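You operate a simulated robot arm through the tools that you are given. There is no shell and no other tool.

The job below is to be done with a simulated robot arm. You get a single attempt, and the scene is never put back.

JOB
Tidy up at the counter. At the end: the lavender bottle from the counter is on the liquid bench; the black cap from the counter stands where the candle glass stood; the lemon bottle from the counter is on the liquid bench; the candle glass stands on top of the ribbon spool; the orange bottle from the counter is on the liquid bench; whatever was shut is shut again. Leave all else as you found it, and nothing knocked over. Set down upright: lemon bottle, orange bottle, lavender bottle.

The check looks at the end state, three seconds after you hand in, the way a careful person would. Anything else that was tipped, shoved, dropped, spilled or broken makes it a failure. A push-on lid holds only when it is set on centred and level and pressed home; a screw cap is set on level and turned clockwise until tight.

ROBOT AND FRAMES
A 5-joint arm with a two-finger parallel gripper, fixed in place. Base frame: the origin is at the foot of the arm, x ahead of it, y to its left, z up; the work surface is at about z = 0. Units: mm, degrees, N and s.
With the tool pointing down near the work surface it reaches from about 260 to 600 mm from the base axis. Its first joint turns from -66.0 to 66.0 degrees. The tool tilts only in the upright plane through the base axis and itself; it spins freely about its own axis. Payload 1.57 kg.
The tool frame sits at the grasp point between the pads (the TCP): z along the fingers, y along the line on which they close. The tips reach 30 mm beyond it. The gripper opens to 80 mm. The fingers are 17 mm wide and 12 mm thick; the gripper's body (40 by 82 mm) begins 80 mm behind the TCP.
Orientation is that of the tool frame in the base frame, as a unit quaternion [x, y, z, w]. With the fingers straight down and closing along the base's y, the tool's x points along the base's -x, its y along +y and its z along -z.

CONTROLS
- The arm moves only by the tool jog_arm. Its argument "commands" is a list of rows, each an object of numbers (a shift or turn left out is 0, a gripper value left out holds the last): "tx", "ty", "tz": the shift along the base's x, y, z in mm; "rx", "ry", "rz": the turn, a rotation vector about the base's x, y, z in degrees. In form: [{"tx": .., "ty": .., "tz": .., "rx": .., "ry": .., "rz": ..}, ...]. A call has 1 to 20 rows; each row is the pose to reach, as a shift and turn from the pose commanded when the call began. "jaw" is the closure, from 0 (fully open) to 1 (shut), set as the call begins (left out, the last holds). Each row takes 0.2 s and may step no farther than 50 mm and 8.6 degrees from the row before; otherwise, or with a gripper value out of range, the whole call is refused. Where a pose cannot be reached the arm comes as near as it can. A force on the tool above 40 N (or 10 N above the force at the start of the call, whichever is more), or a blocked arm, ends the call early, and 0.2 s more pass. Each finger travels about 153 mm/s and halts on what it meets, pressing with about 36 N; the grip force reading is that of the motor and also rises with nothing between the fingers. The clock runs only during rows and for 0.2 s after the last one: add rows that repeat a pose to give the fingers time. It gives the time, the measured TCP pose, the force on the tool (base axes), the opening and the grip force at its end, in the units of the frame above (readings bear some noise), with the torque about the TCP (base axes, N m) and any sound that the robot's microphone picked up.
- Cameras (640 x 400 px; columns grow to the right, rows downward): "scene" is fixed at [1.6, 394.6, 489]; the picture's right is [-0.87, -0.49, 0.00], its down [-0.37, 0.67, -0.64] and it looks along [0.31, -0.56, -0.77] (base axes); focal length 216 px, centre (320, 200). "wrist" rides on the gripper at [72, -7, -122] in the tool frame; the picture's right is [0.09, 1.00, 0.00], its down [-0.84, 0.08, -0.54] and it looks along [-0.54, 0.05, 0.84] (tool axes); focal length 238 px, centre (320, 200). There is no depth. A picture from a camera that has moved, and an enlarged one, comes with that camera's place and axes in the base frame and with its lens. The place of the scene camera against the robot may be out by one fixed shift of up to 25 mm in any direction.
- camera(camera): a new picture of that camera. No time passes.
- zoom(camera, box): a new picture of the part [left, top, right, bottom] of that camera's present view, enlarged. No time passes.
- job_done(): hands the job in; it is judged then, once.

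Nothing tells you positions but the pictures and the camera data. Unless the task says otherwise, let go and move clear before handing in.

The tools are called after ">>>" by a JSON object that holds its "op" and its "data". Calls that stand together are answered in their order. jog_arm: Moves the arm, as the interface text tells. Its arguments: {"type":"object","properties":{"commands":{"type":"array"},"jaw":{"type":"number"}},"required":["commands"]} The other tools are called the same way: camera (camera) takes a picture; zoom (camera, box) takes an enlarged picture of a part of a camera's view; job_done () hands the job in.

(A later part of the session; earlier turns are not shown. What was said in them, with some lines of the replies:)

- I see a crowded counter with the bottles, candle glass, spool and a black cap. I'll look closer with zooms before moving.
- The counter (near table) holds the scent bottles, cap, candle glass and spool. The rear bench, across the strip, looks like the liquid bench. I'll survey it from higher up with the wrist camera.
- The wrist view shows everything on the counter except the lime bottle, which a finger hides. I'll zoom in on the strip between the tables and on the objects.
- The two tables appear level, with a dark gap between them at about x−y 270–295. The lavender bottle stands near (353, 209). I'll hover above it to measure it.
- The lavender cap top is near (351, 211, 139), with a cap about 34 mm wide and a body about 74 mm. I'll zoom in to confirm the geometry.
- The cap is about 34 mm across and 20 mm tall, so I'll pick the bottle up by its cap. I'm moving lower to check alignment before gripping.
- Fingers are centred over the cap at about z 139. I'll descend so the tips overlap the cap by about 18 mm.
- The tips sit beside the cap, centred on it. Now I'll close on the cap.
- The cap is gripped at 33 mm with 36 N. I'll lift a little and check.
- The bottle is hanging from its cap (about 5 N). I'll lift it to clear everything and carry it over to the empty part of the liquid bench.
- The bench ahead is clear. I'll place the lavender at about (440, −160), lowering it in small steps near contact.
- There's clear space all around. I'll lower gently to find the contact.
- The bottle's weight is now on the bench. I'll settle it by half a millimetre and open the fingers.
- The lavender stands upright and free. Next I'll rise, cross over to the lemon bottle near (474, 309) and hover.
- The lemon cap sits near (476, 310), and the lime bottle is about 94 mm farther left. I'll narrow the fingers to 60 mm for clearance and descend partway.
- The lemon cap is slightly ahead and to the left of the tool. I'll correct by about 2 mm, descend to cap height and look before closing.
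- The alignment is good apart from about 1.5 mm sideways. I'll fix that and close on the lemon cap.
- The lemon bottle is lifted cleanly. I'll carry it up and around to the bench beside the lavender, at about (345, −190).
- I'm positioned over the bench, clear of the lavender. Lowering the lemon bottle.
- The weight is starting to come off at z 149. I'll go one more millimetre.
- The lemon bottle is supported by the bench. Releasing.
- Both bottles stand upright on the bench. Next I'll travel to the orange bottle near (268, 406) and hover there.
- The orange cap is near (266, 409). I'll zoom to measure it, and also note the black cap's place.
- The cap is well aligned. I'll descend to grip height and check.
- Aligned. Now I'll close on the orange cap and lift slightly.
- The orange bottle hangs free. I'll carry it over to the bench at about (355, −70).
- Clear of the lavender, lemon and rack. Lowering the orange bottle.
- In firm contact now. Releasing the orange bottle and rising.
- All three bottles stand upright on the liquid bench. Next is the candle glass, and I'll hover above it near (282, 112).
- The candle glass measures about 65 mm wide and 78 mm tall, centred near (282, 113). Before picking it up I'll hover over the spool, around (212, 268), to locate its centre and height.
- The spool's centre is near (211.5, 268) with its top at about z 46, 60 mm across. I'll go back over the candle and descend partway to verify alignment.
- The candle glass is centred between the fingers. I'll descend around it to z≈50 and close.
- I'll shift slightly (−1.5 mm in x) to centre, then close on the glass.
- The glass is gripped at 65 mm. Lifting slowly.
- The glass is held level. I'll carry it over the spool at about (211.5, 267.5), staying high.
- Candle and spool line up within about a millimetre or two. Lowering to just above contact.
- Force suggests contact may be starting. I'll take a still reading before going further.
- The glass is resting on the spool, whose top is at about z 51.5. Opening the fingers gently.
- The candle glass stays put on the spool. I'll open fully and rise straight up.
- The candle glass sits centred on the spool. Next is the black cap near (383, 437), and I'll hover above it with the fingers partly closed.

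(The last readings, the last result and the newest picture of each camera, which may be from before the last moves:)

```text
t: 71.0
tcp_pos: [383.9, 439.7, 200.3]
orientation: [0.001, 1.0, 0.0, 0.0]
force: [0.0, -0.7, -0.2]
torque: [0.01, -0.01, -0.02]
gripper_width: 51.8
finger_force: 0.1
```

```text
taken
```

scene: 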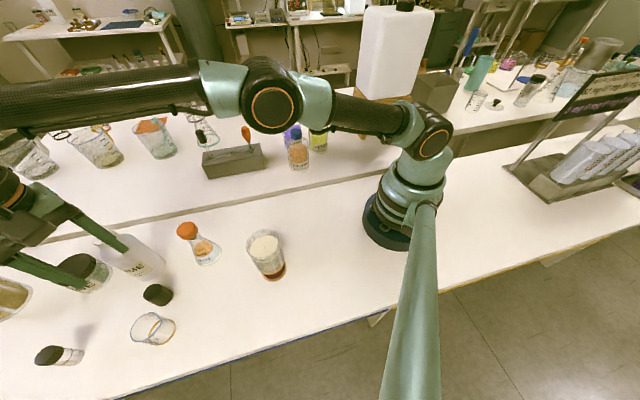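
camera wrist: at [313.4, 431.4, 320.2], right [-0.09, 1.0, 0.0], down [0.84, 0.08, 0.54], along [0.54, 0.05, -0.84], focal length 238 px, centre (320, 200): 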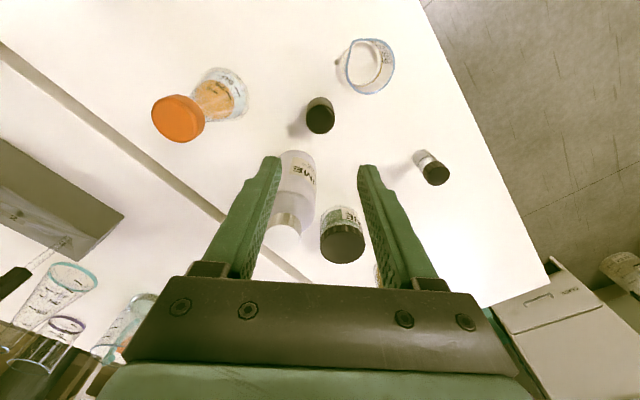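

>>> {"op": "zoom", "data": {"camera": "wrist", "box": [265, 60, 385, 160]}}

>>> {"op": "zoom", "data": {"camera": "scene", "box": [80, 230, 220, 360]}}

```text
4.00 times, centred on (325, 110) of wrist
camera zoom: at [313.4, 431.4, 320.2], right [-0.09, 1.0, 0.0], down [0.84, 0.08, 0.54], along [0.54, 0.05, -0.84], focal length 953 px, centre (300, 560)
```

zoom: 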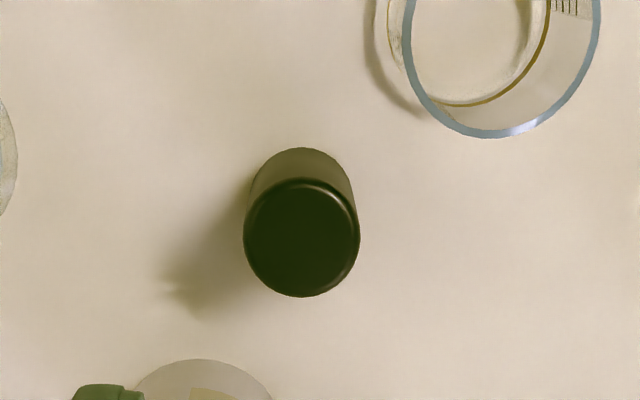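

```text
3.08 times, centred on (150, 295) of scene
camera zoom: at [1.6, 394.7, 489.0], right [-0.87, -0.49, 0.0], down [-0.37, 0.67, -0.64], along [0.31, -0.56, -0.77], focal length 663 px, centre (843, -92)
```

zoom: 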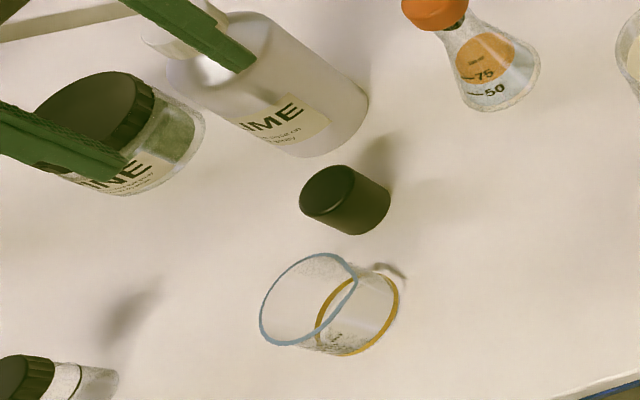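

The cap is about 33 mm wide and 40 mm tall at (383, 438), open around the finger paths. I'll descend partway and check.

>>> {"op": "jog_arm", "data": {"commands": [{"ty": 0.8, "tz": -25}, {"ty": 0.8, "tz": -55}, {"ty": 0.8, "tz": -85}, {"ty": 0.8, "tz": -105}, {"ty": 0.8, "tz": -105}]}}

>>> {"op": "camera", "data": {"camera": "wrist"}}

>>> {"op": "zoom", "data": {"camera": "scene", "box": [60, 210, 220, 360]}}

```text
t: 72.2
tcp_pos: [383.9, 439.7, 92.3]
orientation: [0.0, 1.0, 0.0, 0.0]
force: [-0.9, 0.3, -0.6]
torque: [0.04, 0.01, -0.02]
gripper_width: 52.2
finger_force: 0.1
```

```text
taken
camera wrist: at [313.4, 432.2, 212.5], right [-0.09, 1.0, 0.0], down [0.84, 0.08, 0.54], along [0.54, 0.05, -0.84], focal length 238 px, centre (320, 200)
```

wrist: 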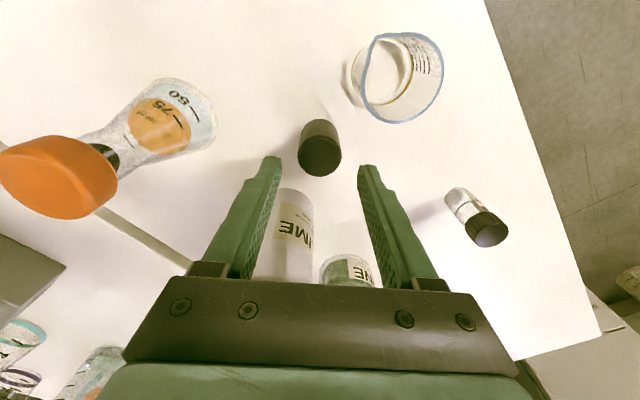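

```text
2.67 times, centred on (140, 285) of scene
camera zoom: at [1.6, 394.6, 489.0], right [-0.87, -0.49, 0.0], down [-0.37, 0.67, -0.64], along [0.31, -0.56, -0.77], focal length 575 px, centre (800, -27)
```

zoom: 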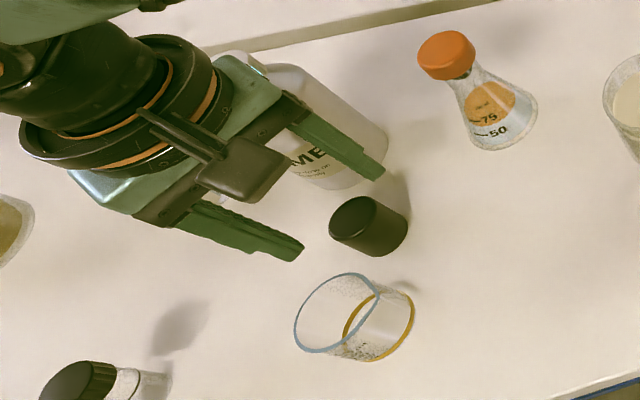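

The cap is centred between the fingers and the lime bottle has clearance. Continuing down to grip height.

>>> {"op": "jog_arm", "data": {"commands": [{"tz": -12}, {"tz": -24}, {"tz": -36}, {"tz": -47}, {"tz": -53}, {"tz": -53}]}}

>>> {"op": "camera", "data": {"camera": "wrist"}}

>>> {"op": "zoom", "data": {"camera": "scene", "box": [60, 210, 220, 360]}}

```text
t: 73.6
tcp_pos: [383.4, 437.9, 38.9]
orientation: [0.001, 1.0, -0.001, 0.0]
force: [0.3, -0.7, -0.8]
torque: [-0.05, -0.01, -0.01]
gripper_width: 52.2
finger_force: 0.1
```

```text
taken
camera wrist: at [312.6, 431.4, 160.5], right [-0.09, 1.0, 0.0], down [0.84, 0.08, 0.54], along [0.54, 0.05, -0.84], focal length 238 px, centre (320, 200)
```

wrist: 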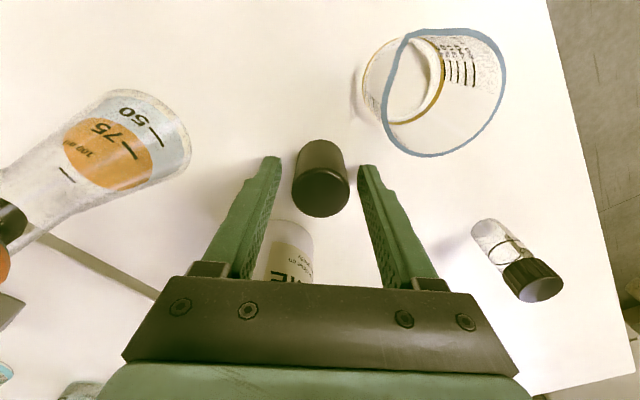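

```text
2.67 times, centred on (140, 285) of scene
camera zoom: at [1.6, 394.6, 489.0], right [-0.87, -0.49, 0.0], down [-0.37, 0.67, -0.64], along [0.31, -0.56, -0.77], focal length 575 px, centre (800, -27)
```

zoom: 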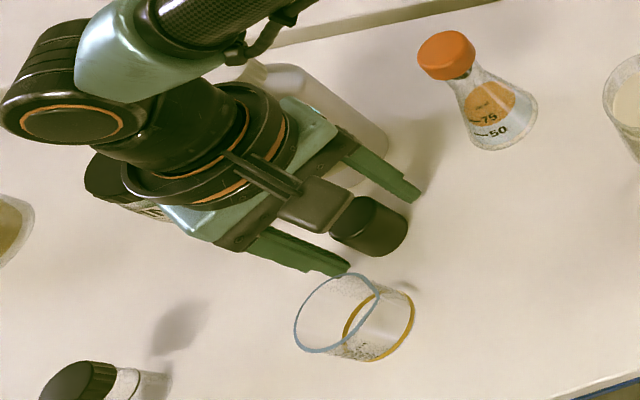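

The cap is exactly centred. Closing and lifting gently.

>>> {"op": "jog_arm", "data": {"commands": [{"tz": 0}, {"tz": 0}, {"tz": 0}, {"tz": 0}], "jaw": 1}}

>>> {"op": "jog_arm", "data": {"commands": [{"tz": 4}, {"tz": 12}, {"tz": 25}, {"tz": 40}, {"tz": 40}]}}

>>> {"op": "camera", "data": {"camera": "wrist"}}

>>> {"op": "zoom", "data": {"camera": "scene", "box": [60, 210, 220, 360]}}

```text
t: 74.6
tcp_pos: [383.2, 439.0, 40.3]
orientation: [0.0, 1.0, -0.001, 0.0]
force: [0.3, 0.2, -0.2]
torque: [-0.02, -0.03, 0.0]
gripper_width: 31.3
finger_force: 36.1
```

```text
t: 75.8
tcp_pos: [383.5, 439.1, 80.3]
orientation: [0.0, 1.0, 0.0, -0.001]
force: [-0.3, 0.2, 0.2]
torque: [-0.01, 0.01, -0.02]
gripper_width: 31.3
finger_force: 36.4
```

```text
taken
camera wrist: at [313.3, 432.6, 201.2], right [-0.09, 1.0, 0.0], down [0.84, 0.08, 0.54], along [0.54, 0.05, -0.84], focal length 238 px, centre (320, 200)
```

wrist: 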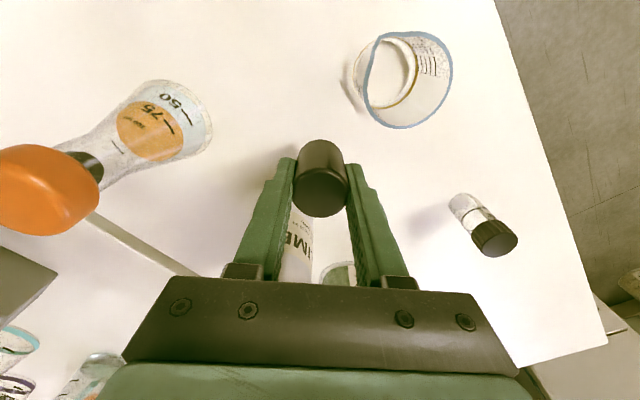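

```text
2.67 times, centred on (140, 285) of scene
camera zoom: at [1.6, 394.6, 489.0], right [-0.87, -0.49, 0.0], down [-0.37, 0.67, -0.64], along [0.31, -0.56, -0.77], focal length 575 px, centre (800, -27)
```

zoom: 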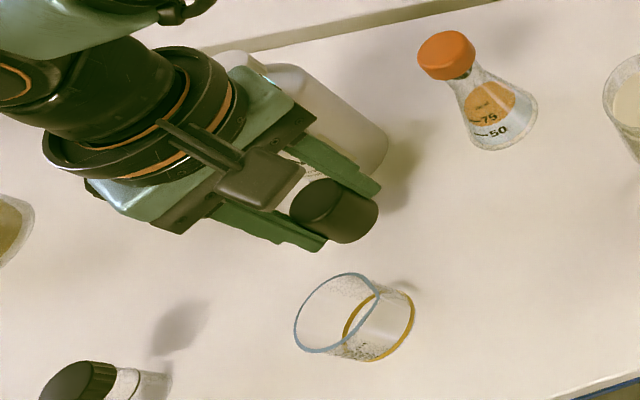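

The cap is held. I'll lift it above everything and carry it to the candle's old spot at (280, 111.5).

>>> {"op": "jog_arm", "data": {"commands": [{"tz": 40}, {"tz": 85}, {"tz": 130}, {"tx": -8, "ty": -25, "tz": 145}, {"tx": -20, "ty": -62, "tz": 145}, {"tx": -32, "ty": -101, "tz": 145}, {"tx": -44, "ty": -140, "tz": 145}, {"tx": -56, "ty": -179, "tz": 145}, {"tx": -68, "ty": -218, "tz": 145}, {"tx": -80, "ty": -256, "tz": 135}, {"tx": -92, "ty": -292, "tz": 115}, {"tx": -100, "ty": -318, "tz": 85}, {"tx": -102.5, "ty": -326.5, "tz": 45}, {"tx": -102.5, "ty": -326.5, "tz": 20}, {"tx": -102.5, "ty": -326.5, "tz": 20}]}}

>>> {"op": "camera", "data": {"camera": "wrist"}}

>>> {"op": "camera", "data": {"camera": "scene"}}

```text
t: 79.0
tcp_pos: [282.0, 109.0, 99.8]
orientation: [0.0, 1.0, 0.001, 0.0]
force: [-0.6, -0.6, -0.1]
torque: [0.01, 0.0, -0.03]
gripper_width: 31.0
finger_force: 35.9
```

```text
taken
camera wrist: at [211.5, 103.4, 220.2], right [-0.09, 1.0, 0.0], down [0.84, 0.08, 0.54], along [0.54, 0.05, -0.84], focal length 238 px, centre (320, 200)
```

wrist: 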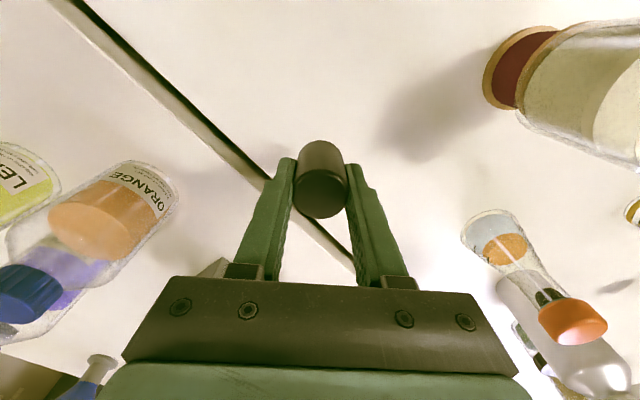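

```text
taken
```

scene: 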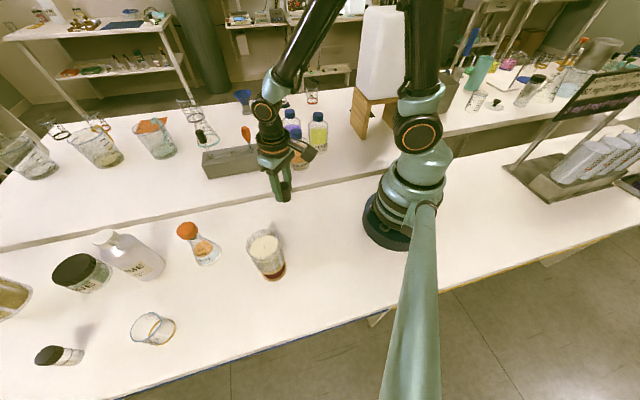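

I'm over the old candle spot. Taking a steady reading, then lowering.

>>> {"op": "jog_arm", "data": {"commands": [{"tz": -20}, {"tz": -35}, {"tz": -45}, {"tz": -50}, {"tz": -50}]}}

>>> {"op": "jog_arm", "data": {"commands": [{"tz": -3}, {"tz": -6}, {"tz": -6}]}}

>>> {"op": "camera", "data": {"camera": "wrist"}}

```text
t: 80.2
tcp_pos: [282.5, 111.0, 49.3]
orientation: [0.0, 1.0, 0.0, 0.0]
force: [-1.2, 0.4, 0.4]
torque: [0.0, -0.03, 0.02]
gripper_width: 31.1
finger_force: 35.8
```

```text
t: 81.0
tcp_pos: [281.1, 111.7, 45.3]
orientation: [-0.001, 1.0, 0.0, 0.0]
force: [-0.4, 1.0, -0.5]
torque: [0.02, -0.01, 0.0]
gripper_width: 30.9
finger_force: 36.1
```

```text
taken
camera wrist: at [210.6, 105.1, 165.1], right [-0.09, 1.0, 0.0], down [0.84, 0.08, 0.54], along [0.54, 0.05, -0.84], focal length 238 px, centre (320, 200)
```

wrist: 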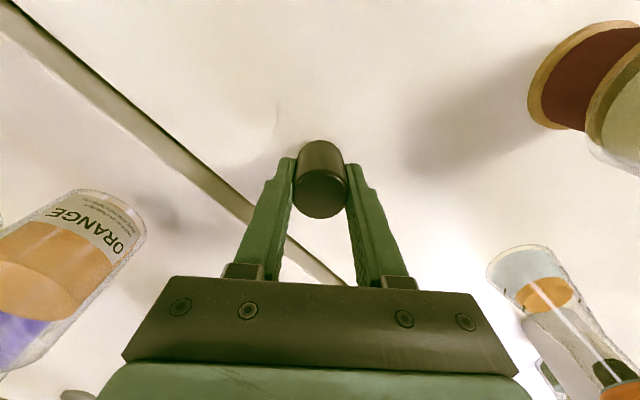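

A few millimetres remain. I'll step down slowly while watching the force.

>>> {"op": "jog_arm", "data": {"commands": [{"tz": -1}, {"tz": -2}, {"tz": -2.5}, {"tz": -2.5}]}}

>>> {"op": "jog_arm", "data": {"commands": [{"tz": -0.5}, {"tz": -1}, {"tz": -1}]}}

```text
t: 82.0
tcp_pos: [281.5, 110.6, 41.3]
orientation: [0.0, 1.0, -0.001, 0.0]
force: [-0.1, -0.9, -0.8]
torque: [0.02, -0.01, -0.01]
gripper_width: 30.7
finger_force: 35.9
```

```text
t: 82.8
tcp_pos: [281.2, 110.9, 41.3]
orientation: [0.0, 1.0, 0.001, 0.0]
force: [-1.0, 0.1, -1.1]
torque: [0.02, 0.02, -0.04]
gripper_width: 30.9
finger_force: 36.1
```

>>> {"op": "jog_arm", "data": {"commands": [{"tz": -0.5}, {"tz": -0.5}]}}

```text
t: 83.4
tcp_pos: [281.0, 111.7, 40.5]
orientation: [0.0, 1.0, 0.0, 0.0]
force: [0.0, -0.9, 0.5]
torque: [0.02, -0.02, 0.0]
gripper_width: 31.3
finger_force: 35.6
```

>>> {"op": "jog_arm", "data": {"commands": [{"tz": -0.5}, {"tz": -0.5}]}}

>>> {"op": "jog_arm", "data": {"commands": [{"tz": -0.5}, {"tz": -0.5}]}}

```text
t: 84.0
tcp_pos: [282.1, 111.9, 40.0]
orientation: [-0.001, 1.0, 0.001, 0.0]
force: [1.3, -1.1, -0.4]
torque: [0.03, 0.0, 0.01]
gripper_width: 31.1
finger_force: 36.2
```

```text
t: 84.6
tcp_pos: [281.4, 111.3, 39.7]
orientation: [0.0, 1.0, 0.0, 0.0]
force: [-1.7, -1.9, 7.8]
torque: [-0.04, -0.03, 0.01]
gripper_width: 31.0
finger_force: 35.7
```

Contact now (about 8 N up). I'll back off a hair and release.

>>> {"op": "jog_arm", "data": {"commands": [{"tz": 0.4}, {"tz": 0.4}]}}

>>> {"op": "jog_arm", "data": {"commands": [{"tz": 0}, {"tz": 0}, {"tz": 0}], "jaw": 0.4}}

>>> {"op": "camera", "data": {"camera": "wrist"}}

>>> {"op": "zoom", "data": {"camera": "scene", "box": [220, 130, 340, 280]}}

```text
t: 85.2
tcp_pos: [282.3, 112.1, 40.0]
orientation: [-0.001, 1.0, 0.0, 0.0]
force: [0.1, -0.3, -0.3]
torque: [-0.01, -0.03, 0.01]
gripper_width: 30.7
finger_force: 36.2
```

```text
t: 86.0
tcp_pos: [282.9, 112.2, 39.3]
orientation: [0.0, 1.0, 0.0, 0.0]
force: [0.3, -0.3, -0.4]
torque: [-0.03, 0.02, -0.02]
gripper_width: 48.2
finger_force: 0.0
```

```text
taken
camera wrist: at [211.2, 105.3, 160.3], right [-0.09, 1.0, 0.0], down [0.84, 0.08, 0.54], along [0.54, 0.05, -0.84], focal length 238 px, centre (320, 200)
```

wrist: 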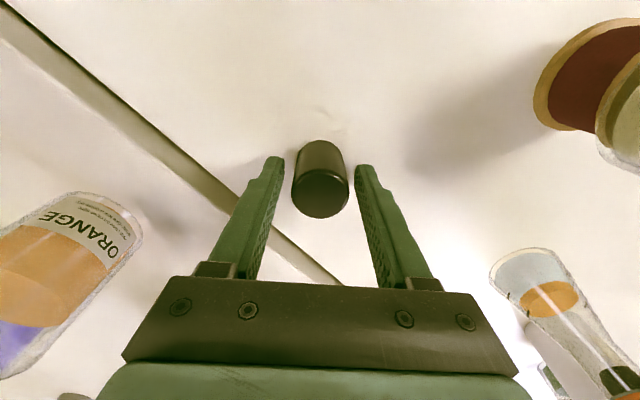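

```text
2.67 times, centred on (280, 205) of scene
camera zoom: at [1.6, 394.6, 489.0], right [-0.87, -0.49, 0.0], down [-0.37, 0.67, -0.64], along [0.31, -0.56, -0.77], focal length 575 px, centre (427, 187)
```

zoom: 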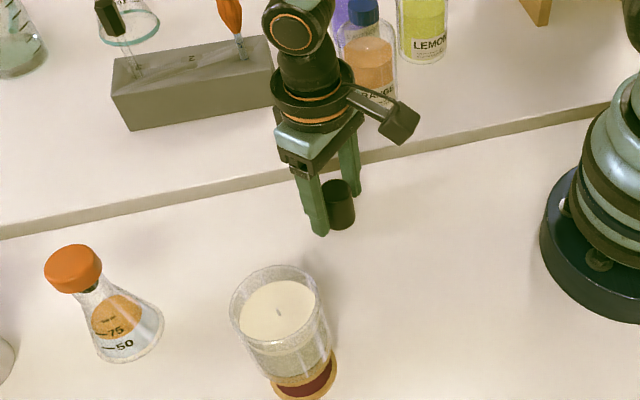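

The cap stands free at the old candle spot. I'll rise straight up and do a final inspection.

>>> {"op": "jog_arm", "data": {"commands": [{"tz": 10}, {"tz": 30}, {"tz": 60}, {"tz": 100}, {"tz": 140}, {"tz": 180}, {"tx": 20, "ty": -20, "tz": 210}, {"tx": 50, "ty": -45, "tz": 225}, {"tx": 80, "ty": -75, "tz": 230}, {"tx": 100, "ty": -90, "tz": 230}, {"tx": 100, "ty": -90, "tz": 230}]}}

>>> {"op": "camera", "data": {"camera": "scene"}}

>>> {"op": "camera", "data": {"camera": "wrist"}}

>>> {"op": "zoom", "data": {"camera": "scene", "box": [200, 80, 360, 300]}}

>>> {"op": "zoom", "data": {"camera": "scene", "box": [0, 180, 320, 380]}}

```text
t: 88.4
tcp_pos: [379.8, 21.1, 269.1]
orientation: [-0.001, 1.0, 0.0, 0.0]
force: [0.6, 0.8, 0.4]
torque: [0.0, 0.0, 0.0]
gripper_width: 48.1
finger_force: 0.1
```

```text
taken
```

scene: 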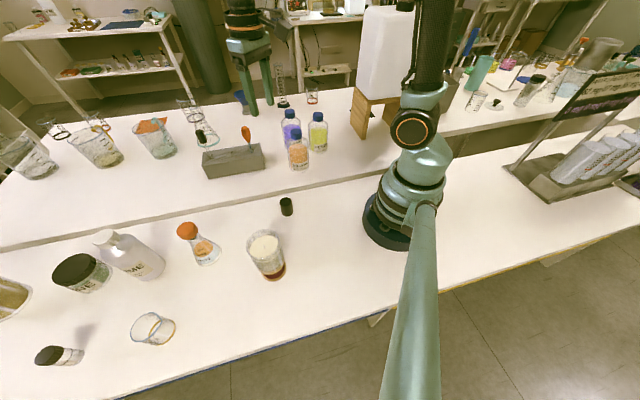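

```text
taken
camera wrist: at [309.3, 14.1, 390.0], right [-0.09, 1.0, 0.0], down [0.84, 0.08, 0.54], along [0.54, 0.05, -0.84], focal length 238 px, centre (320, 200)
```

wrist: 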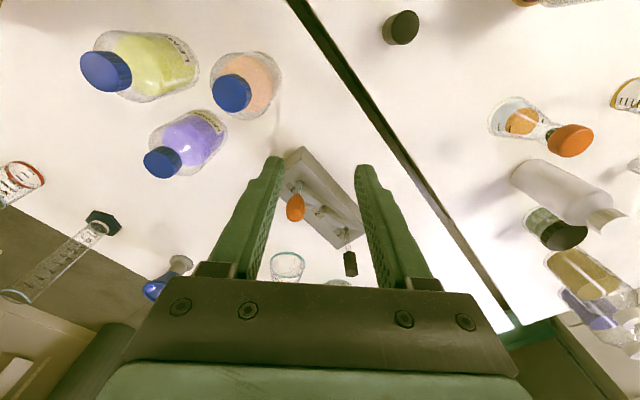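

```text
1.82 times, centred on (280, 190) of scene
camera zoom: at [1.6, 394.6, 489.0], right [-0.87, -0.49, 0.0], down [-0.37, 0.67, -0.64], along [0.31, -0.56, -0.77], focal length 392 px, centre (393, 218)
```

zoom: 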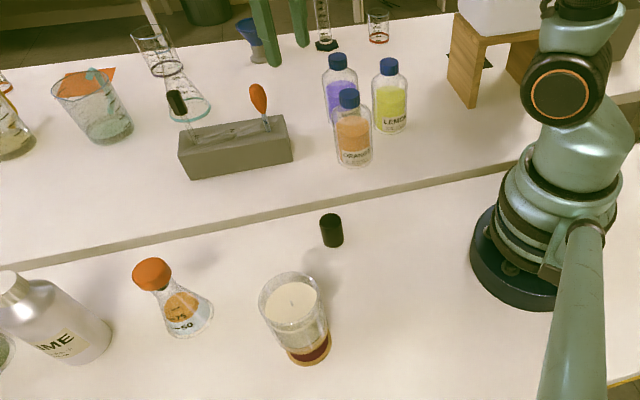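

```text
2.00 times, centred on (160, 280) of scene
camera zoom: at [1.6, 394.6, 489.0], right [-0.87, -0.49, 0.0], down [-0.37, 0.67, -0.64], along [0.31, -0.56, -0.77], focal length 431 px, centre (640, 40)
```

zoom: 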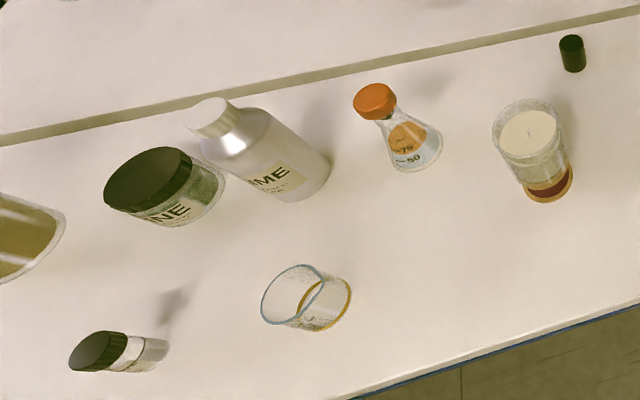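

The lavender, lemon and orange bottles stand capped and upright on the liquid bench. The candle glass sits centred on the ribbon spool, and the black cap stands where the candle was. Everything else looks untouched and the gripper is clear, so I'm handing in.

>>> {"op": "job_done", "data": {}}

```text
The job is handed in.
```

The tidy-up is finished and handed in; I don't have the check's result.

- **Bottles:** the lavender, lemon and orange bottles are upright on the liquid bench, with their caps still on. I took the rear table with the beakers and funnel to be the liquid bench, since nothing I saw labelled it.
- **Candle glass:** it stands on top of the ribbon spool, centred to within about 2 mm by the camera views.
- **Black cap:** it stands where the candle glass was, to within about 2 mm.
- **Shut items:** I opened nothing, so there was nothing to close again.

In the last pictures nothing was knocked over and the rest of the counter looked as it did at the start. The gripper was empty and clear before I handed in.
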